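You operate a simulated robot arm through the tools that you are given. There is no shell and no other tool.

You are at the controls of a simulated robot arm. One attempt, no reset.

## Task
When the needle is in the green, switch the cabinet off and move the gauge bottle to the white crate.
Fine: switch off before opening; door shut again. Set down upright: gauge bottle.
Where things are to end (x, y in the base frame): gauge bottle within 20 mm of [690, 780].

Only the result counts: the job must be done as asked and must still hold three seconds after the hand-in. Knocking over, shifting, dropping, spilling or breaking anything else fails it.

## Robot
A 6-joint arm with a two-finger gripper, fixed in place. Base frame: the origin is on the floor under the middle of its stand, x ahead of it, y to its left, z up; the work surface is at about z = 880. Readings come in mm, rad, newtons and seconds.
It reaches about 1637 mm from its shoulder. Its first joint turns from -2.897 to 2.897 rad. Payload 3.43 kg.
Tool frame: the origin (TCP) lies between the finger pads and is the grasp point; the fingertips stand 20 mm ahead of it; z points along the fingers, y is the line along which they close. The gripper opens to 190 mm; its body begins 248 mm behind the TCP.
Orientation is that of the tool frame in the base frame, as [roll, pitch, yaw] about the fixed x, y, z axes, in that order (R = Rz(yaw) Ry(pitch) Rx(roll)). With the fingers straight down and closing along the base's y, the tool's x points along the base's -x, its y along +y and its z along -z.

## Interface
- The arm moves only by the tool nudge_tool. Its argument "commands" is a list of rows, each a list of 7 numbers: the finger opening in mm, from 0 to 190, then the shift along the tool's x, y, z in mm, then the turn, a rotation vector about the tool's x, y, z in rad. In form: [[jaw, dx, dy, dz, wx, wy, wz], ...]. A call has 1 to 20 rows; each row shifts and turns the commanded pose from where the row before left it, along the tool's axes as they then stand. Each row takes 0.2 s and may step no farther than 50 mm and 0.15 rad from the row before; otherwise, or with a gripper value out of range, the whole call is refused. Where a pose cannot be reached the arm comes as near as it can. A force on the tool above 40 N (or 10 N above the force at the start of the call, whichever is more), or a blocked arm, ends the call early, and 0.2 s more pass. Each finger travels about 45 mm/s and halts on what it meets, pressing with about 33 N; the grip force reading is that of the motor and also rises with nothing between the fingers. The clock runs only during rows and for 0.2 s after the last one: add rows that do not move to give the fingers time. It gives the time, the measured TCP pose, the force on the tool (base axes), the opening and the grip force at its end, in the units of the frame above (readings bear some noise), with the torque about the TCP (base axes, N m) and any sound that the robot's microphone picked up.
- Cameras (640 x 400 px; columns grow to the right, rows downward): "scene" is fixed at [50.6, 651.2, 1559.2]; the picture's right is [-0.18, -0.98, 0.00], its down [-0.42, 0.08, -0.91] and it looks along [0.89, -0.17, -0.42] (base axes); focal length 259 px, centre (320, 200). "wrist" rides on the gripper at [70, -8, -288] in the tool frame; the picture's right is [0.12, 0.99, 0.00], its down [-0.96, 0.12, -0.25] and it looks along [-0.25, 0.03, 0.97] (tool axes); focal length 261 px, centre (320, 200). There is no depth. A picture from a camera that has moved, and an enlarged one, comes with that camera's place and axes in the base frame and with its lens.
- capture(camera): a new picture of that camera. The clock stands still meanwhile.
- slide_trunk(by): slides the trunk up (or, below 0, down) by that many mm; the arm rides with it, the base frame stays. It gives what a move gives, with no picture.
- inspect(camera, box): a new picture of the part [left, top, right, bottom] of that camera's present view, enlarged. The clock stands still meanwhile.
- sign_off(): hands the job in; it is judged then, once.

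Places have to be worked out from the pictures, the camera data and where the tool is seen. Open the gripper and draw the arm clear of the work before you hand the job in, unless the task says otherwise.

The tools are called after "Call:" as a command line: name --pt "numbers of a row" for each row, then --argument value for the rest, lists and objects as JSON in quotes. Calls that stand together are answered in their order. nudge_tool: Moves the arm, as the interface text tells. Its arguments: {"type":"object","properties":{"commands":{"type":"array","items":{"type":"array","items":{"type":"number"}}}},"required":["commands"]} The other tools are called the same way: slide_trunk (by) moves the trunk up or down; capture (camera) takes a picture; inspect (camera, box) takes an enlarged picture of a part of a camera's view; sign_off () hands the job in.

At the start:

```text
time_s: 0.0
position: [581.2, -98.6, 1375.7]
orientation: [-3.141, 0.003, -3.141]
contact_force: [-0.3, 1.0, -0.2]
torque: [0.0, 0.0, -0.05]
finger_gap: 189.9
gripper_force: 0.1
trunk travel left (down, up): [-201.0, 39.0]
```

scene: 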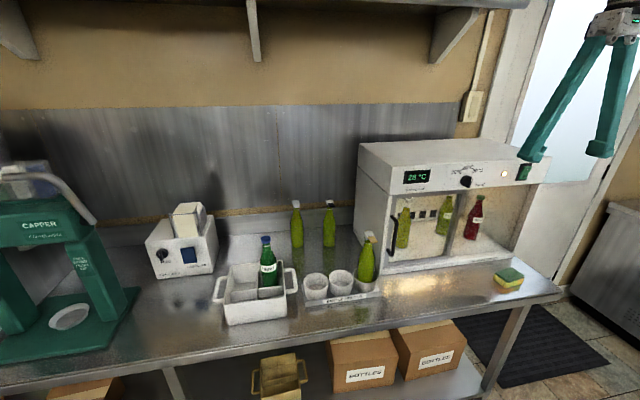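
wrist: 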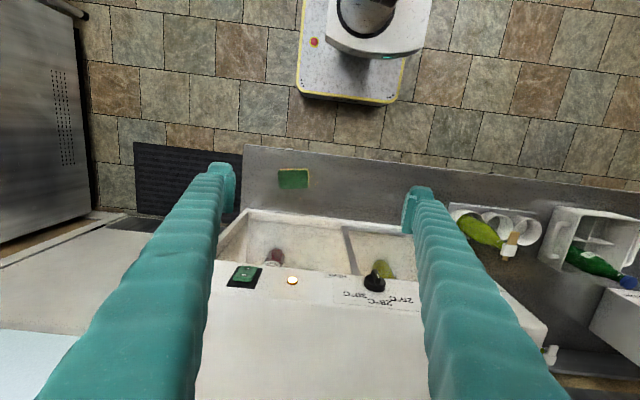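

I'll start by looking closely at the cabinet and the bottles in the scene view.

Call:
inspect --camera "scene" --box '[350, 130, 560, 290]'

Call:
inspect --camera "scene" --box '[200, 190, 400, 330]'

Call:
inspect --camera "scene" --box '[380, 190, 500, 270]'

```text
2.50 times, centred on (455, 210) of scene
camera zoom: at [50.6, 651.2, 1559.2], right [-0.18, -0.98, 0.0], down [-0.42, 0.08, -0.91], along [0.89, -0.17, -0.42], focal length 646 px, centre (-18, 175)
```

zoom: 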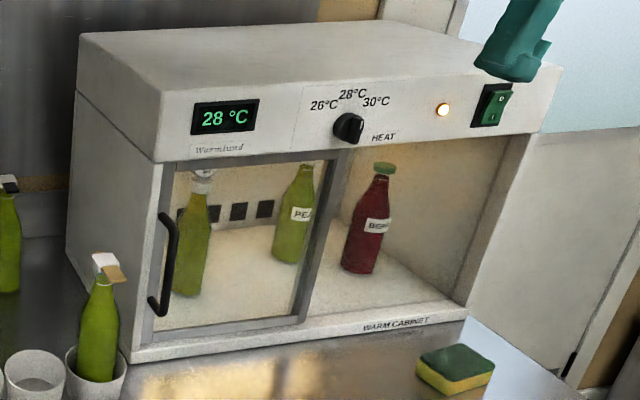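

```text
2.86 times, centred on (300, 260) of scene
camera zoom: at [50.6, 651.2, 1559.2], right [-0.18, -0.98, 0.0], down [-0.42, 0.08, -0.91], along [0.89, -0.17, -0.42], focal length 739 px, centre (377, 29)
```

zoom: 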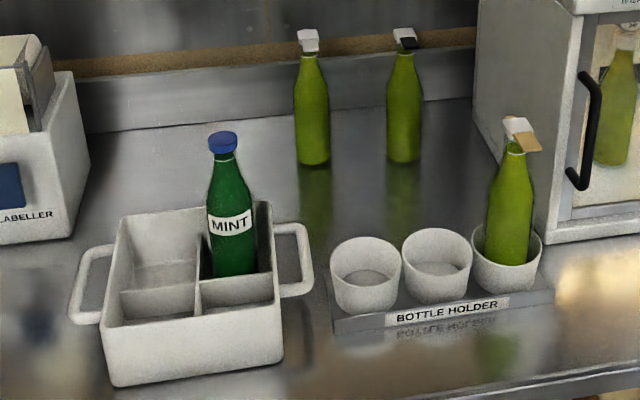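

```text
5.00 times, centred on (440, 230) of scene
camera zoom: at [50.6, 651.2, 1559.2], right [-0.18, -0.98, 0.0], down [-0.42, 0.08, -0.91], along [0.89, -0.17, -0.42], focal length 1293 px, centre (-280, 50)
```

zoom: 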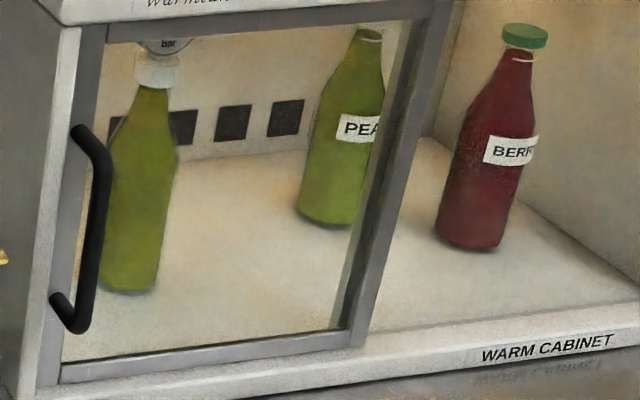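

The gauge bottle is in the warm cabinet behind the left pane, at roughly (915, 125). Its dial is hidden from the scene camera by the header, so I'm lowering the hand and pitching it forward until the wrist camera can see in through the glass.

Call:
nudge_tool --pt "190 0 20 45 0 0 0" --pt "190 0 20 45 0 0 0" --pt "190 0 20 45 0 0 0" --pt "190 0 20 45 0 0 0" --pt "190 0 13 0 0 -0.145 0" --pt "190 0 13 0 0 -0.145 0" --pt "190 0 13 0 0 -0.145 0" --pt "190 0 13 0 0 -0.145 0" --pt "190 0 13 0 0 -0.145 0" --pt "190 0 13 0 0 -0.145 0" --pt "190 0 13 0 0 -0.145 0" --pt "190 0 13 0 0 -0.145 0" --pt "190 0 13 0 0 -0.145 0"

```text
time_s: 2.8
position: [578.1, 97.3, 1187.6]
orientation: [3.125, 1.289, 3.121]
contact_force: [1.4, 2.6, 5.3]
torque: [-0.1, 1.07, -0.22]
finger_gap: 190.0
gripper_force: 0.0
trunk travel left (down, up): [-201.0, 39.0]
```

The hand is now pitched forward at about (578, 97, 1188). I'm taking a wrist picture to find the gauge.

Call:
capture --camera "wrist"

Call:
capture --camera "scene"

```text
taken
camera wrist: at [281.1, 88.4, 1200.6], right [-0.03, 0.99, -0.11], down [0.03, 0.11, 0.99], along [1.0, 0.03, -0.03], focal length 261 px, centre (320, 200)
```

wrist: 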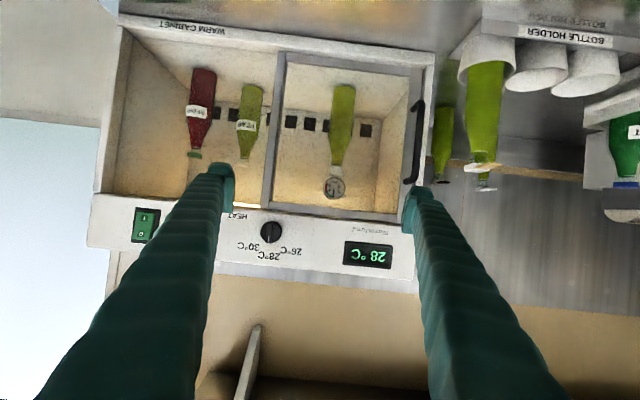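

```text
taken
```

scene: 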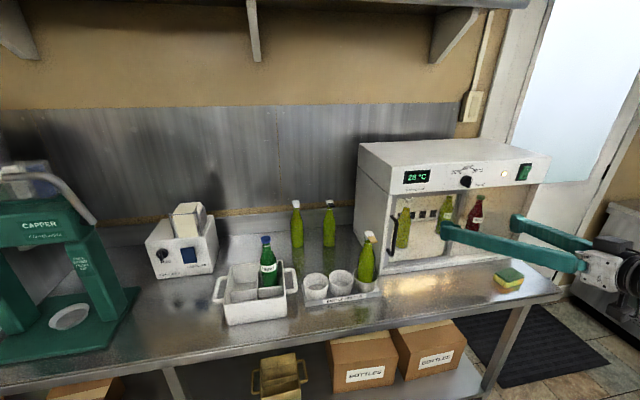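

The gauge shows upside-down near (335, 187). I'll enlarge the dial and the door hardware.

Call:
inspect --camera "wrist" --box '[315, 172, 355, 204]'

Call:
inspect --camera "wrist" --box '[90, 20, 450, 245]'

Call:
inspect --camera "wrist" --box '[120, 195, 170, 255]'

```text
12.50 times, centred on (335, 188) of wrist
camera zoom: at [281.1, 88.4, 1200.6], right [-0.03, 0.99, -0.11], down [0.03, 0.11, 0.99], along [1.0, 0.03, -0.03], focal length 3258 px, centre (132, 350)
```

zoom: 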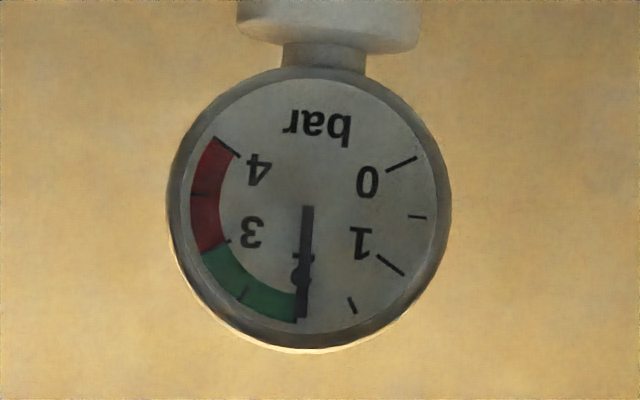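

```text
1.78 times, centred on (270, 132) of wrist
camera zoom: at [281.1, 88.4, 1200.6], right [-0.03, 0.99, -0.11], down [0.03, 0.11, 0.99], along [1.0, 0.03, -0.03], focal length 463 px, centre (409, 320)
```

zoom: 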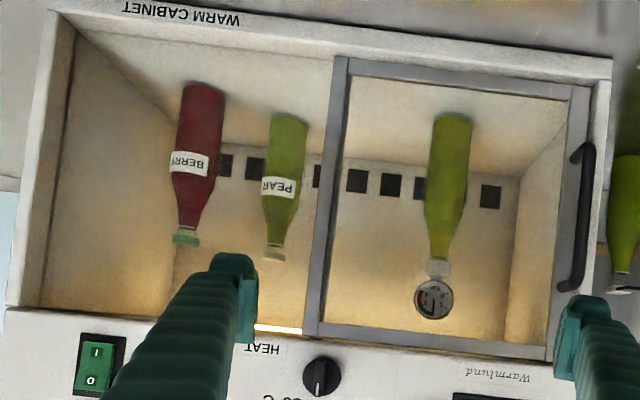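

```text
6.67 times, centred on (145, 225) of wrist
camera zoom: at [281.1, 88.4, 1200.6], right [-0.03, 0.99, -0.11], down [0.03, 0.11, 0.99], along [1.0, 0.03, -0.03], focal length 1738 px, centre (1487, 33)
```

zoom: 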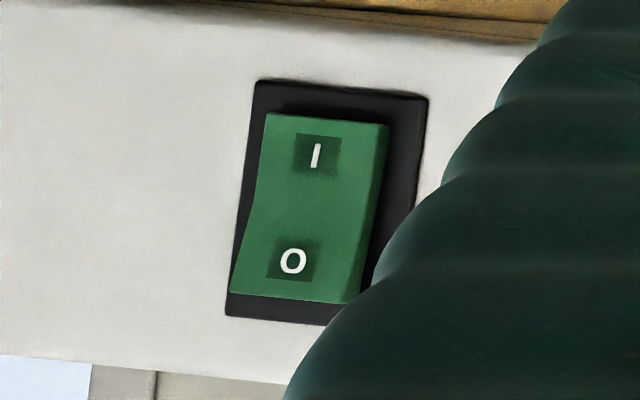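

The needle is at about 2 bar, right at the lower edge of the green band. "O" is the upper half of the rocker, at about (773, -216, 1267). I'll look at the door edges and handle to see how it opens.

Call:
inspect --camera "wrist" --box '[380, 40, 450, 225]'

Call:
inspect --camera "wrist" --box '[240, 40, 330, 100]'

Call:
inspect --camera "wrist" --box '[230, 180, 330, 240]'

Call:
inspect --camera "scene" --box '[380, 230, 520, 290]'

Call:
inspect --camera "scene" --box '[370, 165, 550, 225]'

```text
2.16 times, centred on (415, 132) of wrist
camera zoom: at [281.1, 88.4, 1200.6], right [-0.03, 0.99, -0.11], down [0.03, 0.11, 0.99], along [1.0, 0.03, -0.03], focal length 564 px, centre (115, 346)
```

zoom: 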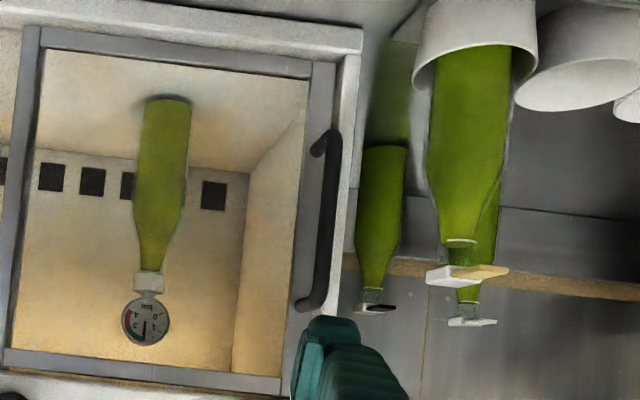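

```text
6.67 times, centred on (285, 70) of wrist
camera zoom: at [281.1, 88.4, 1200.6], right [-0.03, 0.99, -0.11], down [0.03, 0.11, 0.99], along [1.0, 0.03, -0.03], focal length 1738 px, centre (553, 1067)
```

zoom: 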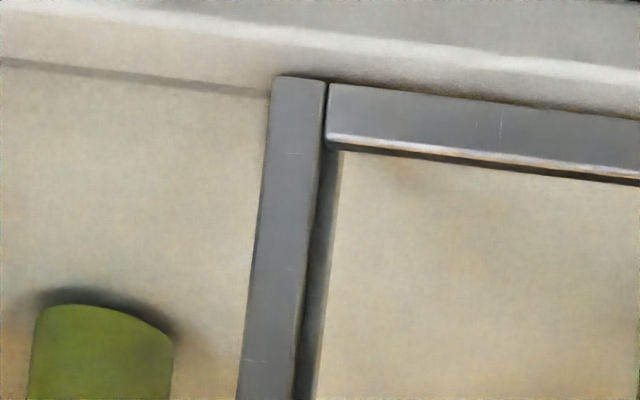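

```text
6.40 times, centred on (280, 210) of wrist
camera zoom: at [281.1, 88.4, 1200.6], right [-0.03, 0.99, -0.11], down [0.03, 0.11, 0.99], along [1.0, 0.03, -0.03], focal length 1668 px, centre (576, 136)
```

zoom: 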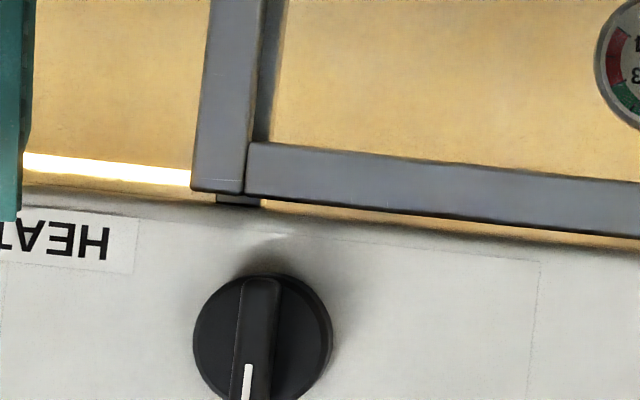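

```text
4.57 times, centred on (450, 260) of scene
camera zoom: at [50.6, 651.2, 1559.2], right [-0.18, -0.98, 0.0], down [-0.42, 0.08, -0.91], along [0.89, -0.17, -0.42], focal length 1182 px, centre (-274, -74)
```

zoom: 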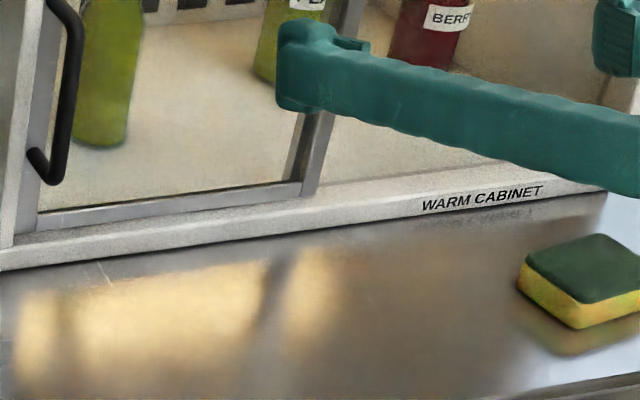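

```text
3.56 times, centred on (460, 195) of scene
camera zoom: at [50.6, 651.2, 1559.2], right [-0.18, -0.98, 0.0], down [-0.42, 0.08, -0.91], along [0.89, -0.17, -0.42], focal length 919 px, centre (-178, 218)
```

zoom: 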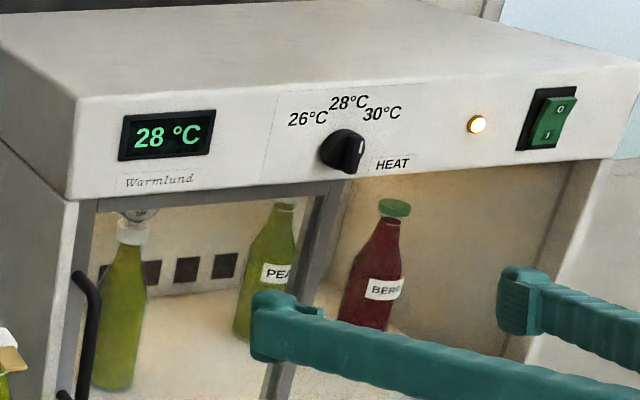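

The door has its own frame with a mullion behind it. It could slide or be hinged, and I'll find out by pulling gently. I'll check the fingertip size next, because I have to press only the upper "O" half of the rocker.

Call:
inspect --camera "scene" --box '[430, 200, 640, 320]'

Call:
inspect --camera "wrist" --box '[190, 150, 450, 300]'

```text
3.05 times, centred on (535, 260) of scene
camera zoom: at [50.6, 651.2, 1559.2], right [-0.18, -0.98, 0.0], down [-0.42, 0.08, -0.91], along [0.89, -0.17, -0.42], focal length 788 px, centre (-335, 17)
```

zoom: 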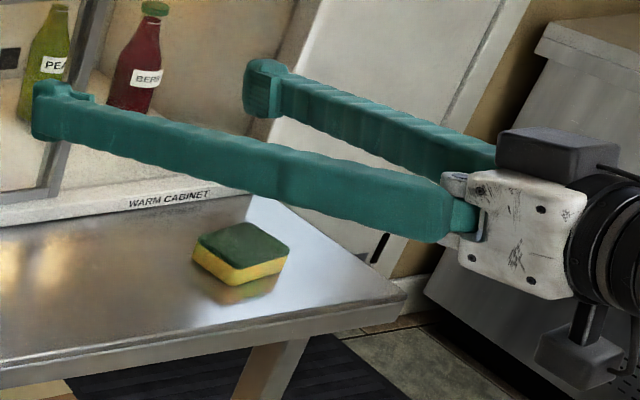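

```text
2.46 times, centred on (320, 225) of wrist
camera zoom: at [281.1, 88.4, 1200.6], right [-0.03, 0.99, -0.11], down [0.03, 0.11, 0.99], along [1.0, 0.03, -0.03], focal length 642 px, centre (320, 138)
```

zoom: 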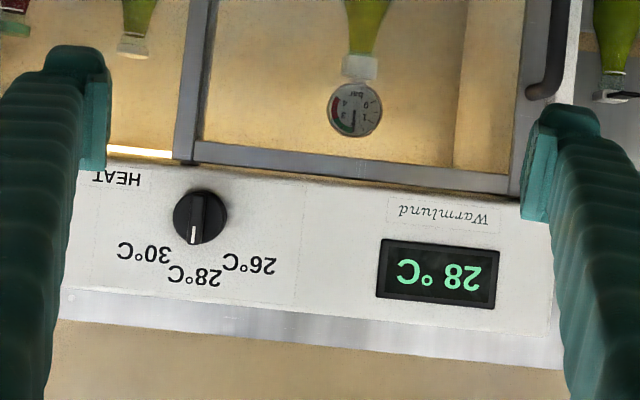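

The fingertips are about 45 mm tall, so with the hand tilted down the upper front edge leads, and I can use that to press only "O". I'm closing the fingers and moving to just in front of the switch. From there I'll check whether the gauge is still visible.

Call:
nudge_tool --pt "0 -14 -39 13 0 0 0" --pt "0 -14 -39 13 0 0 0" --pt "0 -14 -39 13 0 0 0" --pt "0 -14 -39 13 0 0 0" --pt "0 -14 -39 13 0 0 0" --pt "0 -14 -39 13 0 0 0" --pt "0 -14 -39 13 0 0 0" --pt "0 -14 -39 11 0 0 0" --pt "0 0 0 0 0 0 0" --pt "0 0 0 0 0 0 0"

Call:
capture --camera "wrist"

Call:
capture --camera "scene"

```text
time_s: 5.0
position: [681.1, -11.4, 1204.5]
orientation: [-3.093, 1.26, -3.128]
contact_force: [-0.2, 0.7, -0.7]
torque: [0.0, 0.03, -0.02]
finger_gap: 0.1
gripper_force: 7.2
out of reach, approached as far as the arm can: row 3, 4, 5, 6, 7, 8
trunk travel left (down, up): [-201.0, 39.0]
```

```text
taken
camera wrist: at [384.8, -11.3, 1225.2], right [0.0, 0.99, -0.13], down [0.06, 0.13, 0.99], along [1.0, 0.0, -0.06], focal length 261 px, centre (320, 200)
```

wrist: 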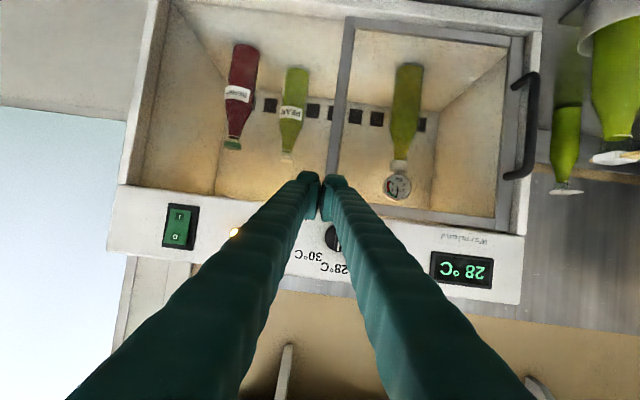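

```text
taken
```

scene: 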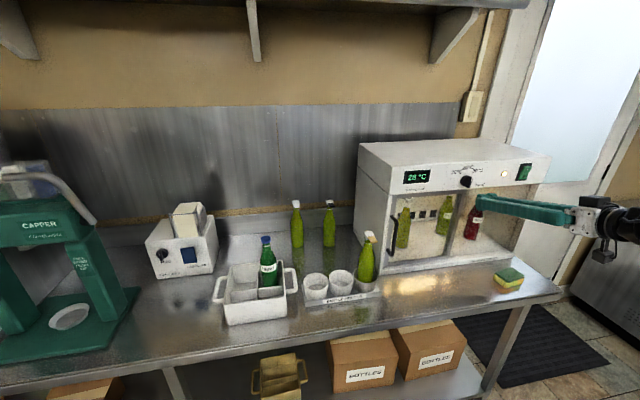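

The arm can't get that far with the hand horizontal: it stopped at (681, -11, 1204). I'll check the gauge now, then try the switch with a steeper hand.

Call:
inspect --camera "wrist" --box '[376, 168, 420, 204]'

Call:
inspect --camera "wrist" --box '[140, 190, 260, 260]'

```text
11.11 times, centred on (398, 186) of wrist
camera zoom: at [384.8, -11.3, 1225.2], right [0.0, 0.99, -0.13], down [0.06, 0.13, 0.99], along [1.0, 0.0, -0.06], focal length 2896 px, centre (-547, 356)
```

zoom: 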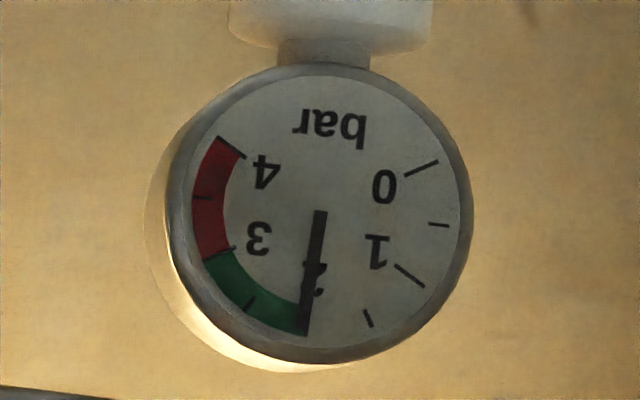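

```text
5.33 times, centred on (200, 225) of wrist
camera zoom: at [384.8, -11.3, 1225.2], right [0.0, 0.99, -0.13], down [0.06, 0.13, 0.99], along [1.0, 0.0, -0.06], focal length 1390 px, centre (960, 67)
```

zoom: 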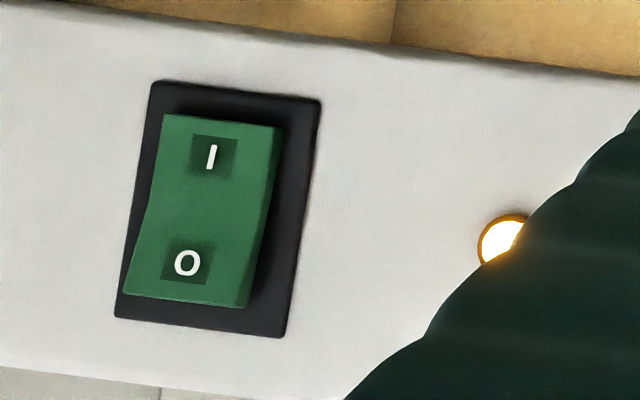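

Comparing the two pictures, the needle has gone from about 1.96 to 2.00 bar, so it is rising slowly and about to enter the green. I'm tilting the hand steeper, to about 45 degrees, which should bring the switch within reach.

Call:
nudge_tool --pt "0 0 0 0 0 0.13 0" --pt "0 0 0 0 0 0.13 0" --pt "0 0 0 0 0 0.13 0" --pt "0 0 0 0 0 0.13 0"

Call:
capture --camera "wrist"

```text
time_s: 6.0
position: [691.4, -75.8, 1232.8]
orientation: [-2.896, 1.184, -3.08]
contact_force: [-1.3, 1.7, -1.5]
torque: [-0.07, -0.45, -0.22]
finger_gap: 0.2
gripper_force: 33.1
out of reach, approached as far as the arm can: row 1, 2, 3, 4
trunk travel left (down, up): [-201.0, 39.0]
```

```text
taken
camera wrist: at [400.0, -32.0, 1274.9], right [0.12, 0.97, -0.2], down [0.16, 0.18, 0.97], along [0.98, -0.15, -0.13], focal length 261 px, centre (320, 200)
```

wrist: 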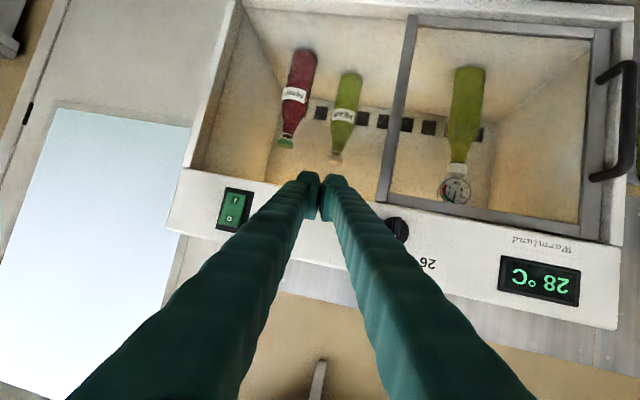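

The commanded target keeps accumulating, and the arm is creeping towards it, now at (691, -76, 1233). I'll give it a few still rows to see if it settles closer or is at a joint limit.

Call:
nudge_tool --pt "0 0 0 0 0 0 0" --pt "0 0 0 0 0 0 0" --pt "0 0 0 0 0 0 0"

```text
time_s: 6.8
position: [688.7, -73.4, 1231.0]
orientation: [-2.977, 1.182, 3.119]
contact_force: [0.3, 0.8, 0.3]
torque: [0.02, -0.01, 0.02]
finger_gap: 0.0
gripper_force: 33.2
trunk travel left (down, up): [-201.0, 39.0]
```

Nothing more was gained, so this looks like a joint limit, and the solution it found has the hand yawed towards -y. I'll yaw the hand further right, in line with the base, to see if that frees the reach.

Call:
nudge_tool --pt "0 0 0 0 0.12 0.008 0.05" --pt "0 0 0 0 0.12 0.008 0.05"

```text
time_s: 7.4
position: [682.8, -33.3, 1213.7]
orientation: [-3.003, 0.988, 2.925]
contact_force: [-0.9, 2.1, 0.3]
torque: [-0.17, -0.03, -0.22]
finger_gap: 0.0
gripper_force: 33.0
trunk travel left (down, up): [-201.0, 39.0]
```

That is no longer flagged out of reach. One still row will show whether the commanded pose and the measured pose now agree.

Call:
nudge_tool --pt "0 0 0 0 0 0 0"

Call:
capture --camera "wrist"

```text
time_s: 7.8
position: [683.5, -29.4, 1213.8]
orientation: [-3.003, 0.988, 2.928]
contact_force: [-0.8, 0.1, 0.5]
torque: [-0.02, 0.01, -0.01]
finger_gap: 0.1
gripper_force: 32.6
trunk travel left (down, up): [-201.0, 39.0]
```

```text
taken
camera wrist: at [419.2, 58.8, 1312.2], right [0.26, 0.95, -0.18], down [0.36, 0.07, 0.93], along [0.9, -0.3, -0.33], focal length 261 px, centre (320, 200)
```

wrist: 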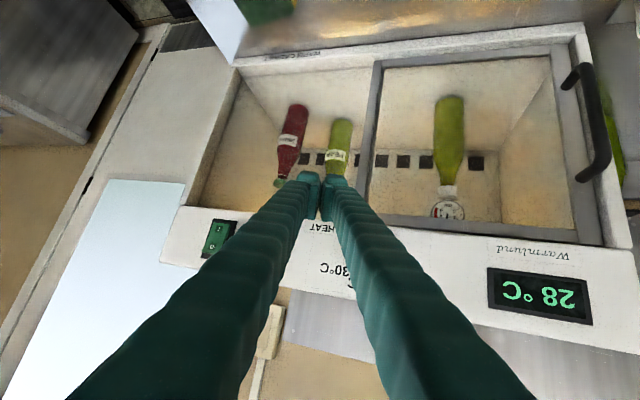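

Pose is consistent now: TCP (683, -29, 1214), hand about 33° down and yawed 22° right. I'm stepping towards the switch in small parts and watching for reach flags.

Call:
nudge_tool --pt "0 -18 -32 10 0 0 0" --pt "0 -18 -32 10 0 0 0"

```text
time_s: 8.4
position: [696.2, -101.8, 1235.9]
orientation: [-3.0, 0.987, 2.929]
contact_force: [0.5, -0.3, 0.8]
torque: [0.01, 0.02, -0.01]
finger_gap: 0.1
gripper_force: 32.9
trunk travel left (down, up): [-201.0, 39.0]
```

Reached without trouble. I'll finish the approach to the pre-press pose and look.

Call:
nudge_tool --pt "0 -18 -32 10 0 0 0" --pt "0 -18 -32 10 0 0 0" --pt "0 -18 -33 9 0 0 0"

Call:
capture --camera "wrist"

Call:
inspect --camera "scene" --box '[440, 130, 640, 255]'

```text
time_s: 9.2
position: [718.5, -208.3, 1272.4]
orientation: [-3.0, 0.987, 2.928]
contact_force: [-0.4, 0.9, 0.4]
torque: [0.01, 0.02, 0.02]
finger_gap: 0.1
gripper_force: 32.8
trunk travel left (down, up): [-201.0, 39.0]
```

```text
taken
camera wrist: at [453.5, -119.0, 1371.3], right [0.26, 0.95, -0.18], down [0.36, 0.07, 0.93], along [0.9, -0.3, -0.33], focal length 261 px, centre (320, 200)
```

wrist: 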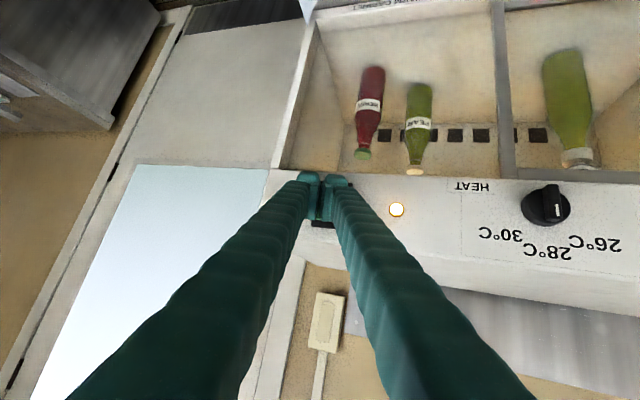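

```text
3.20 times, centred on (540, 192) of scene
camera zoom: at [50.6, 651.2, 1559.2], right [-0.18, -0.98, 0.0], down [-0.42, 0.08, -0.91], along [0.89, -0.17, -0.42], focal length 827 px, centre (-384, 224)
```

zoom: 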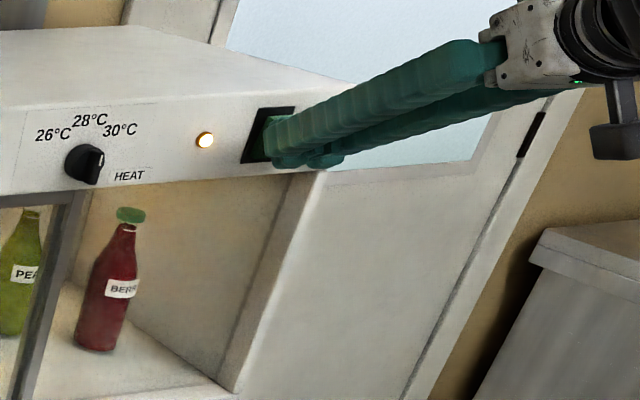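

The fingertips are right in front of the rocker. I'll zoom in to check they line up with the "O" half.

Call:
inspect --camera "scene" --box '[505, 150, 565, 190]'

Call:
inspect --camera "wrist" --box '[280, 155, 370, 235]'

```text
10.00 times, centred on (535, 170) of scene
camera zoom: at [50.6, 651.2, 1559.2], right [-0.18, -0.98, 0.0], down [-0.42, 0.08, -0.91], along [0.89, -0.17, -0.42], focal length 2586 px, centre (-1830, 500)
```

zoom: 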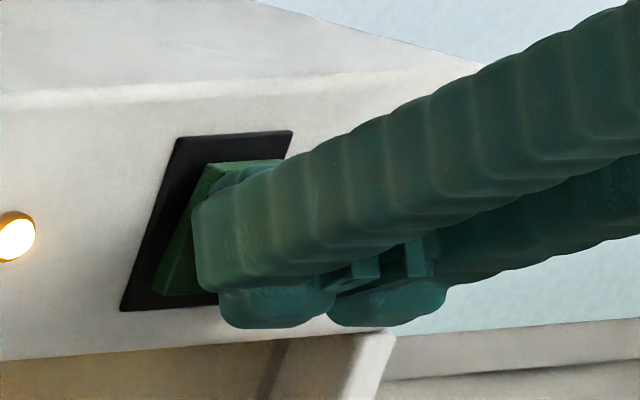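

```text
5.00 times, centred on (325, 195) of wrist
camera zoom: at [453.5, -119.0, 1371.3], right [0.26, 0.95, -0.18], down [0.36, 0.07, 0.93], along [0.9, -0.3, -0.33], focal length 1303 px, centre (295, 225)
```

zoom: 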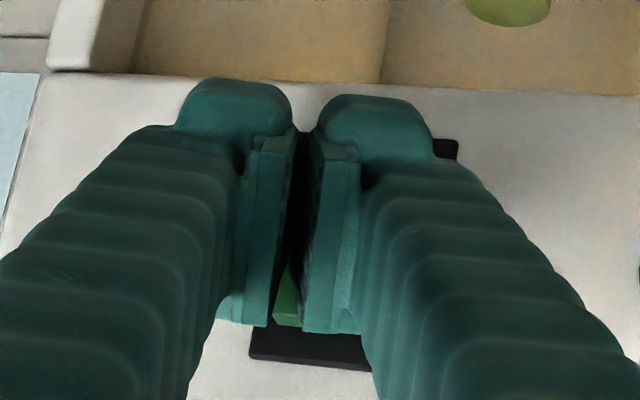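

The fingertips line up well with the upper half of the rocker. The dial is hidden from here, so I'll drop about 120 mm to re-read the gauge before pressing.

Call:
nudge_tool --pt "0 37 1 17 0 0 0" --pt "0 37 1 17 0 0 0" --pt "0 37 1 17 0 0 0"

Call:
capture --camera "wrist"

```text
time_s: 10.0
position: [700.4, -205.1, 1151.7]
orientation: [-3.002, 0.987, 2.927]
contact_force: [-0.4, 0.4, -0.8]
torque: [0.01, 0.0, -0.01]
finger_gap: 0.0
gripper_force: 33.1
trunk travel left (down, up): [-201.0, 39.0]
```

```text
taken
camera wrist: at [434.8, -116.7, 1250.6], right [0.26, 0.95, -0.18], down [0.36, 0.07, 0.93], along [0.9, -0.3, -0.32], focal length 261 px, centre (320, 200)
```

wrist: 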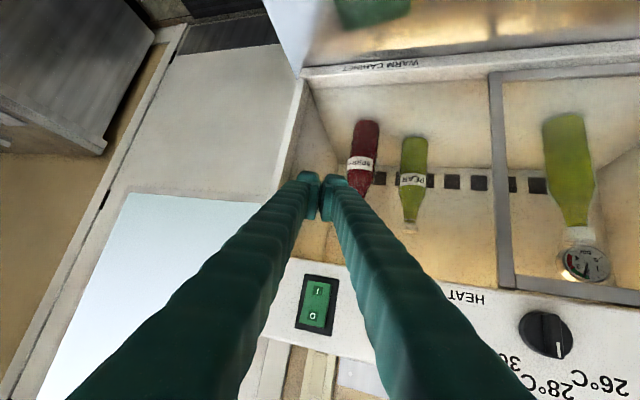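

The gauge is visible at (586, 262). Enlarging it.

Call:
inspect --camera "wrist" --box '[556, 238, 620, 290]'

```text
7.69 times, centred on (588, 264) of wrist
camera zoom: at [434.8, -116.7, 1250.6], right [0.26, 0.95, -0.18], down [0.36, 0.07, 0.93], along [0.9, -0.3, -0.32], focal length 2005 px, centre (-1742, -292)
```

zoom: 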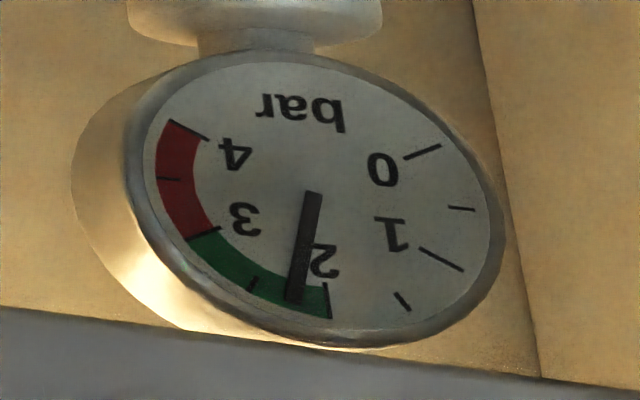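

The needle is at about 2.2 bar, clearly inside the green, so now is the time. I'm going back up and starting the press along +x.

Call:
nudge_tool --pt "0 -37 -1 -17 0 0 0" --pt "0 -37 -1 -17 0 0 0" --pt "0 -37 -1 -17 0 0 0" --pt "0 -4.3 2.6 6.2 0 0 0" --pt "0 -4.3 2.6 6.2 0 0 0" --pt "0 -2.7 1.6 3.9 0 0 0"

Call:
inspect --camera "scene" --box '[480, 150, 570, 200]'

```text
time_s: 11.1
position: [725.1, -207.1, 1273.9]
orientation: [-3.003, 0.984, 2.924]
contact_force: [-26.0, 4.0, 6.3]
torque: [0.13, -0.27, 0.3]
finger_gap: 0.3
gripper_force: 33.2
trunk travel left (down, up): [-201.0, 39.0]
stopped in row 5: the force on the tool passed its limit at 51 N (the readings are from after the stop); the commanded pose is now the measured one
```

```text
7.11 times, centred on (525, 175) of scene
camera zoom: at [50.6, 651.2, 1559.2], right [-0.18, -0.98, 0.0], down [-0.42, 0.08, -0.91], along [0.89, -0.17, -0.42], focal length 1839 px, centre (-1138, 378)
```

zoom: 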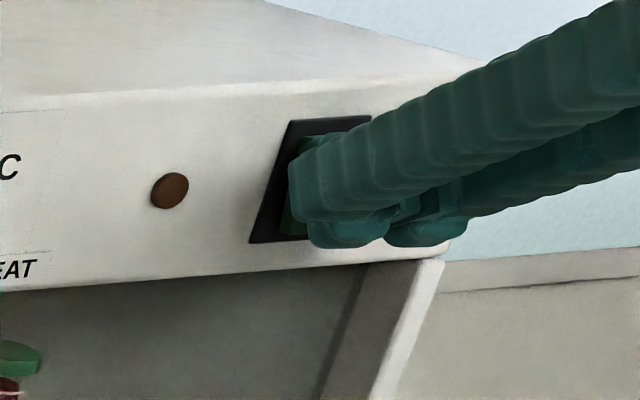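

The lamp and the cabinet light have gone out, so the cabinet is off. I'm backing straight away from the rocker and verifying.

Call:
nudge_tool --pt "0 10.8 -6.5 -15.6 0 0 0" --pt "20 16.1 -9.7 -23.4 0 0 0" --pt "40 16.1 -9.7 -23.4 0 0 0"

Call:
capture --camera "scene"

Call:
inspect --camera "scene" --box '[370, 140, 560, 260]'

Call:
capture --camera "wrist"

```text
time_s: 11.9
position: [649.1, -205.6, 1272.6]
orientation: [-3.003, 0.982, 2.925]
contact_force: [1.5, 0.1, -0.1]
torque: [-0.01, 0.01, -0.02]
finger_gap: 40.2
gripper_force: 0.0
trunk travel left (down, up): [-201.0, 39.0]
```

```text
taken
```

scene: 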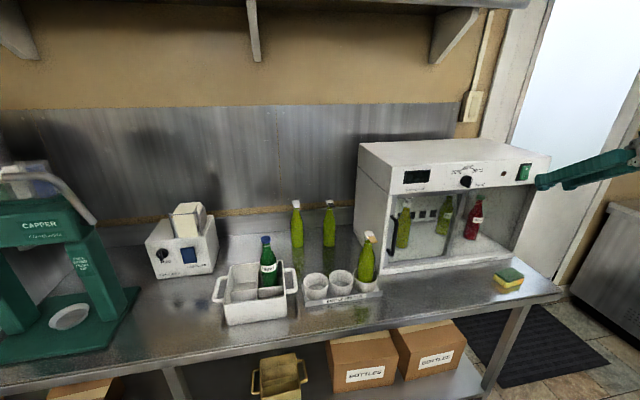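

```text
3.33 times, centred on (465, 200) of scene
camera zoom: at [50.6, 651.2, 1559.2], right [-0.18, -0.98, 0.0], down [-0.42, 0.08, -0.91], along [0.89, -0.17, -0.42], focal length 862 px, centre (-163, 200)
```

zoom: 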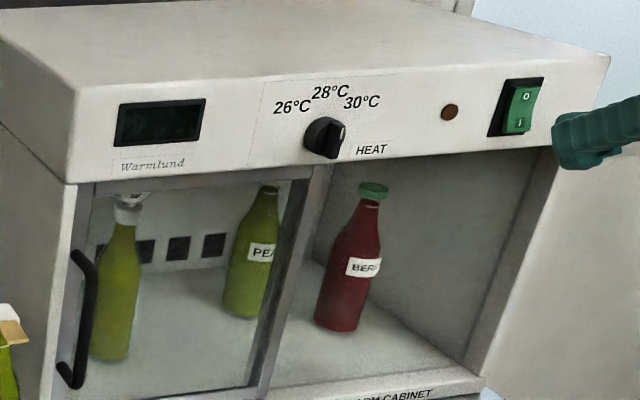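

```text
taken
camera wrist: at [384.5, -116.9, 1372.7], right [0.26, 0.95, -0.18], down [0.37, 0.07, 0.93], along [0.89, -0.3, -0.33], focal length 261 px, centre (320, 200)
```

wrist: 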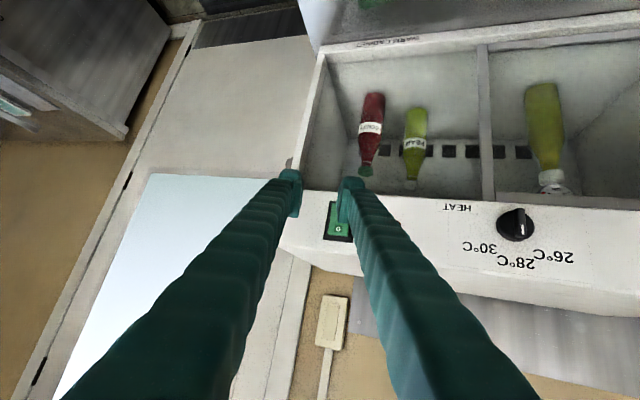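

The display and lamp are dark, so the cabinet is off and hasn't moved. I'll study the door's centre stile and handle before going for the handle, which I place at about (731, 262, 1080).

Call:
inspect --camera "wrist" --box '[440, 30, 640, 210]'

Call:
inspect --camera "scene" --box '[376, 185, 460, 275]'

```text
2.22 times, centred on (540, 120) of wrist
camera zoom: at [384.5, -116.9, 1372.7], right [0.26, 0.95, -0.18], down [0.37, 0.07, 0.93], along [0.89, -0.3, -0.33], focal length 579 px, centre (-169, 378)
```

zoom: 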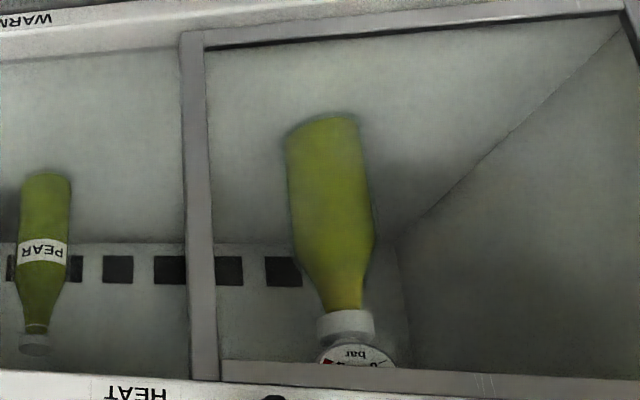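

```text
4.44 times, centred on (418, 230) of scene
camera zoom: at [50.6, 651.2, 1559.2], right [-0.18, -0.98, 0.0], down [-0.42, 0.08, -0.91], along [0.89, -0.17, -0.42], focal length 1149 px, centre (-116, 67)
```

zoom: 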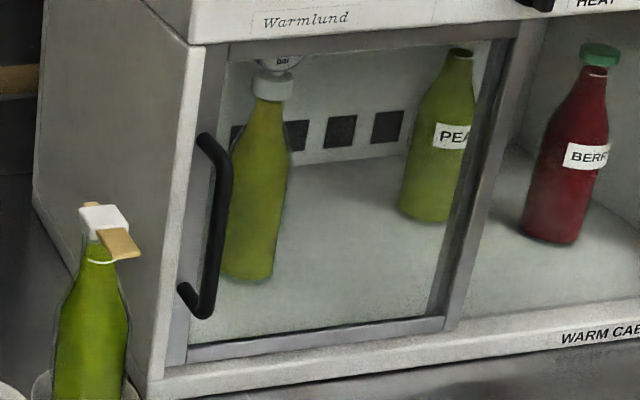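

The handle is a vertical D-bar. I'm swinging over in front of it and turning the hand to point along +x, tilted about 15° down, stopping well short of the bar to look.

Call:
nudge_tool --pt "50 18.7 39.2 -6.5 0 0 0" --pt "50 18.7 39.2 -6.5 0 0 0" --pt "50 18.7 39.2 -6.5 0 0 0" --pt "50 18.7 39.2 -6.5 0 0 0" --pt "50 18.7 39.2 -6.5 0 0 0" --pt "50 18.7 39.2 -6.5 0 0 0" --pt "50 18.7 39.2 -6.5 0 0 0" --pt "50 18.7 39.2 -6.5 0 0 0" --pt "50 0 0 0 -0.0838 -0.0831 -0.0168" --pt "50 0 0 0 -0.0838 -0.0831 -0.0168" --pt "50 0 0 0 -0.0838 -0.0831 -0.0168" --pt "50 0 0 0 -0.0838 -0.0831 -0.0168" --pt "50 15 34.5 9.5 0 0 0" --pt "50 15 34.5 9.5 0 0 0" --pt "50 15 34.5 9.5 0 0 0" --pt "50 15 34.5 9.5 0 0 0"

Call:
capture --camera "wrist"

Call:
capture --camera "scene"

```text
time_s: 15.3
position: [649.4, 259.9, 1087.2]
orientation: [3.139, 1.311, 3.139]
contact_force: [-0.9, -1.1, 0.3]
torque: [0.05, 0.11, 0.21]
finger_gap: 49.8
gripper_force: 0.1
trunk travel left (down, up): [-201.0, 39.0]
```

```text
taken
camera wrist: at [352.6, 250.9, 1092.3], right [-0.03, 0.99, -0.11], down [0.01, 0.11, 0.99], along [1.0, 0.03, -0.01], focal length 261 px, centre (320, 200)
```

wrist: 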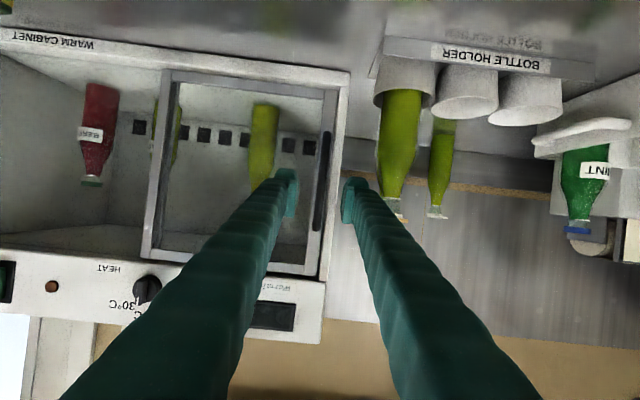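

```text
taken
```

scene: 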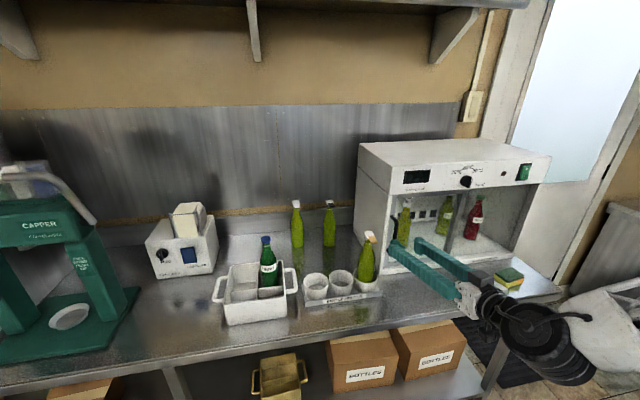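

The hand is lined up: the bar sits midway between the open fingertips at y≈261. A zoom will confirm handle and door details before I advance.

Call:
inspect --camera "wrist" --box '[265, 60, 385, 280]'

Call:
inspect --camera "wrist" --box '[130, 50, 260, 140]'

Call:
inspect --camera "wrist" --box '[0, 200, 240, 300]'

```text
1.82 times, centred on (325, 170) of wrist
camera zoom: at [352.6, 250.9, 1092.3], right [-0.03, 0.99, -0.11], down [0.01, 0.11, 0.99], along [1.0, 0.03, -0.01], focal length 474 px, centre (311, 254)
```

zoom: 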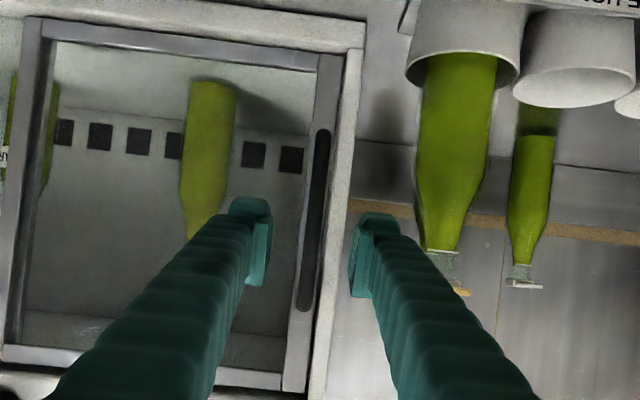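

```text
4.44 times, centred on (195, 95) of wrist
camera zoom: at [352.6, 250.9, 1092.3], right [-0.03, 0.99, -0.11], down [0.01, 0.11, 0.99], along [1.0, 0.03, -0.01], focal length 1158 px, centre (876, 667)
```

zoom: 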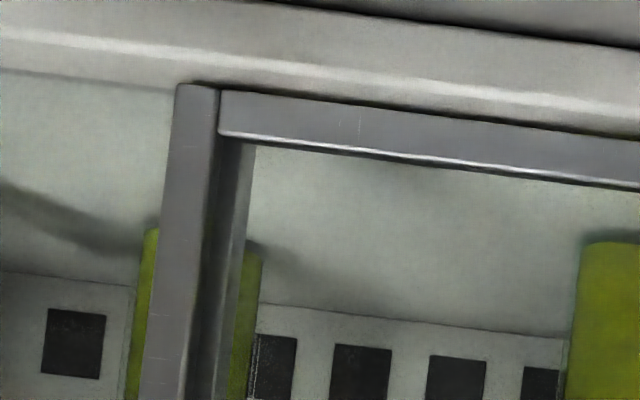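

```text
2.67 times, centred on (120, 250) of wrist
camera zoom: at [352.6, 250.9, 1092.3], right [-0.03, 0.99, -0.11], down [0.01, 0.11, 0.99], along [1.0, 0.03, -0.01], focal length 695 px, centre (853, 67)
```

zoom: 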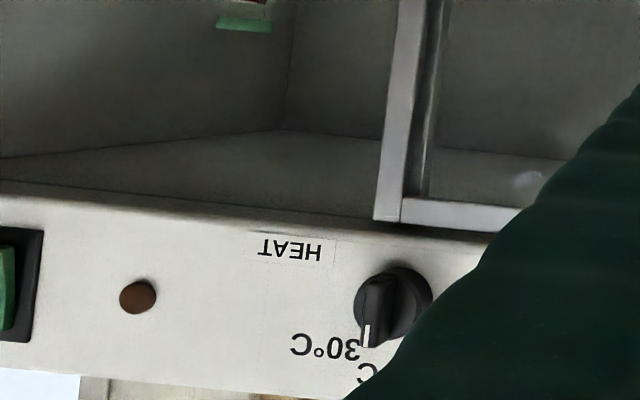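

Everything lines up. I'm advancing about 74 mm along +x to straddle the bar, then closing gently.

Call:
nudge_tool --pt "50 -6.5 0 24 0 0 0" --pt "50 -6.5 0 24 0 0 0" --pt "50 -6.5 0 24 0 0 0"

Call:
inspect --camera "wrist" --box '[240, 100, 400, 260]'

Call:
inspect --camera "scene" --box '[350, 195, 450, 285]'

```text
time_s: 16.1
position: [724.1, 259.5, 1085.5]
orientation: [-3.141, 1.312, 3.141]
contact_force: [0.2, 0.2, 0.0]
torque: [0.02, 0.05, 0.06]
finger_gap: 50.0
gripper_force: 0.0
trunk travel left (down, up): [-201.0, 39.0]
```

```text
2.50 times, centred on (320, 180) of wrist
camera zoom: at [427.1, 250.4, 1091.5], right [-0.03, 0.99, -0.12], down [0.01, 0.12, 0.99], along [1.0, 0.03, -0.01], focal length 652 px, centre (320, 250)
```

zoom: 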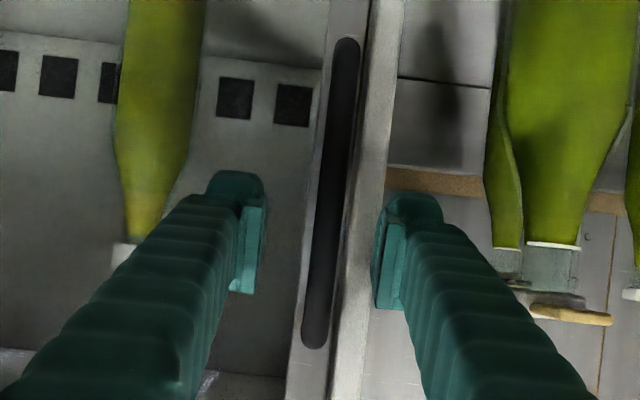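

```text
4.44 times, centred on (400, 240) of scene
camera zoom: at [50.6, 651.2, 1559.2], right [-0.18, -0.98, 0.0], down [-0.42, 0.08, -0.91], along [0.89, -0.17, -0.42], focal length 1149 px, centre (-36, 22)
```

zoom: 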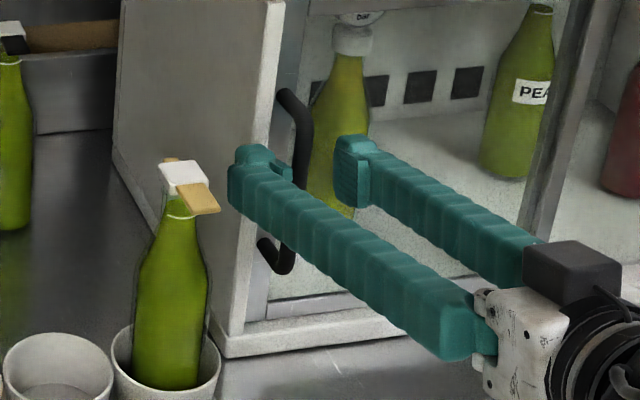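

The bar is between the pads, right at the grasp point (bar x≈727, TCP 724). Closing on it.

Call:
nudge_tool --pt "0 0 0 0 0 0 0" --pt "0 0 0 0 0 0 0" --pt "0 0 0 0 0 0 0" --pt "0 0 0 0 0 0 0"

```text
time_s: 17.1
position: [723.8, 260.8, 1084.9]
orientation: [-3.14, 1.312, -3.138]
contact_force: [3.6, 3.8, 0.1]
torque: [-0.06, 0.02, 0.05]
finger_gap: 11.8
gripper_force: 45.1
trunk travel left (down, up): [-201.0, 39.0]
```

I have the bar at 11.8 mm. Next I'll test which way the door moves with a small tug to -y (sliding).

Call:
nudge_tool --pt "0 0 -5 0 0 0 0" --pt "0 0 -5 0 0 0 0"

```text
time_s: 17.7
position: [723.8, 249.6, 1085.3]
orientation: [-3.137, 1.31, -3.141]
contact_force: [2.7, -1.2, -0.8]
torque: [0.03, 0.08, -0.02]
finger_gap: 11.8
gripper_force: 45.1
trunk travel left (down, up): [-201.0, 39.0]
```

The handle moved 11 mm with almost no force, so it's a sliding door. I'll slide it on to -y in stages, yawing the hand slightly about the round bar to stay within reach.

Call:
nudge_tool --pt "0 0 -20.5 0 0.0174 0 0.0047" --pt "0 -0.1 -20.5 0.36 0.0174 0 0.0047" --pt "0 -0.19 -20.5 0.71 0.0174 0 0.0047" --pt "0 -0.29 -20.5 1.07 0.0174 0 0.0047" --pt "0 -0.38 -20.45 1.42 0.0174 0 0.0047"

```text
time_s: 18.9
position: [722.6, 147.5, 1086.1]
orientation: [-3.139, 1.311, 3.052]
contact_force: [-13.4, -1.5, -7.6]
torque: [0.1, 0.09, -0.17]
finger_gap: 11.4
gripper_force: 44.3
trunk travel left (down, up): [-201.0, 39.0]
```

It slid to y≈147, with a mild 13 N push along x. I'm continuing with a slight ease-off in x.

Call:
nudge_tool --pt "0 -0.3 -20.42 1.1 0.0174 0 0.0047" --pt "0 -0.49 -20.38 1.84 0.0174 0 0.0047" --pt "0 -0.59 -20.34 2.2 0.0174 0 0.0047" --pt "0 -0.68 -20.3 2.55 0.0174 0 0.0047" --pt "0 -0.78 -20.23 2.9 0.0174 0 0.0047"

Call:
capture --camera "scene"

Call:
capture --camera "wrist"

```text
time_s: 20.1
position: [727.0, 45.3, 1089.3]
orientation: [-3.139, 1.304, 2.96]
contact_force: [-19.9, -1.4, -32.0]
torque: [0.05, 0.27, -0.06]
finger_gap: 12.0
gripper_force: 44.8
out of reach, approached as far as the arm can: row 4
trunk travel left (down, up): [-201.0, 39.0]
```

```text
taken
```

scene: 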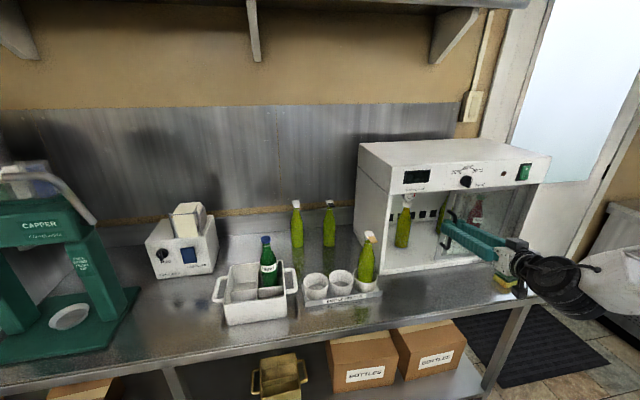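

```text
taken
camera wrist: at [433.4, 91.0, 1097.9], right [0.15, 0.98, -0.12], down [0.04, 0.11, 0.99], along [0.99, -0.15, -0.02], focal length 261 px, centre (320, 200)
```

wrist: 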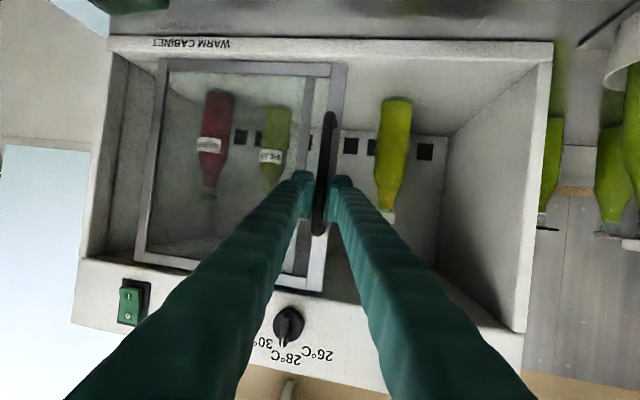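

The door is mostly open (handle at y≈45), but the hand is loading the handle at about 37 N. I'll relieve that with a small shift and add yaw before going the last 25 mm.

Call:
nudge_tool --pt "0 4.0 -0.5 -1.5 0 0 0" --pt "0 0 0 0 0.048 0 0.013"

```text
time_s: 20.7
position: [727.3, 47.6, 1093.1]
orientation: [3.138, 1.31, 2.91]
contact_force: [-11.7, 0.9, -26.3]
torque: [0.09, 0.7, 0.06]
finger_gap: 11.8
gripper_force: 44.7
out of reach, approached as far as the arm can: row 1
trunk travel left (down, up): [-201.0, 39.0]
```

The arm is at a reach limit here: it drifts up instead of down, so the trunk is probably too high for this low work. The opening isn't quite wide enough yet. I'll release the handle, back off along the fingers, and lower the trunk before going on.

Call:
nudge_tool --pt "50 0 0 0 0 0 0" --pt "50 0 0 0 0 0 0" --pt "50 0 0 0 0 0 0" --pt "50 0 0 -40 0 0 0" --pt "50 0 0 -40 0 0 0"

Call:
capture --camera "scene"

Call:
capture --camera "wrist"

```text
time_s: 21.9
position: [656.1, 67.4, 1117.6]
orientation: [-3.136, 1.305, 2.914]
contact_force: [0.6, 0.4, 0.4]
torque: [-0.04, -0.03, -0.18]
finger_gap: 49.9
gripper_force: 0.0
out of reach, approached as far as the arm can: row 5
trunk travel left (down, up): [-201.0, 39.0]
```

```text
taken
```

scene: 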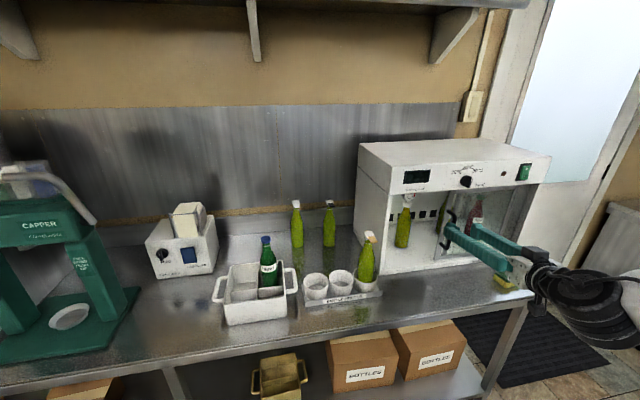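

```text
taken
camera wrist: at [365.5, 128.1, 1125.7], right [0.2, 0.97, -0.12], down [0.04, 0.11, 0.99], along [0.98, -0.2, -0.02], focal length 261 px, centre (320, 200)
```

wrist: 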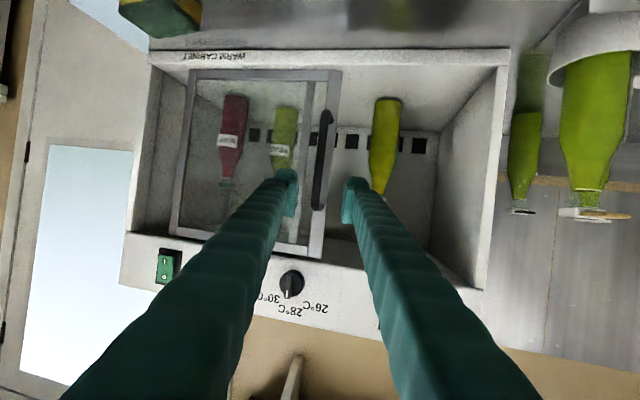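

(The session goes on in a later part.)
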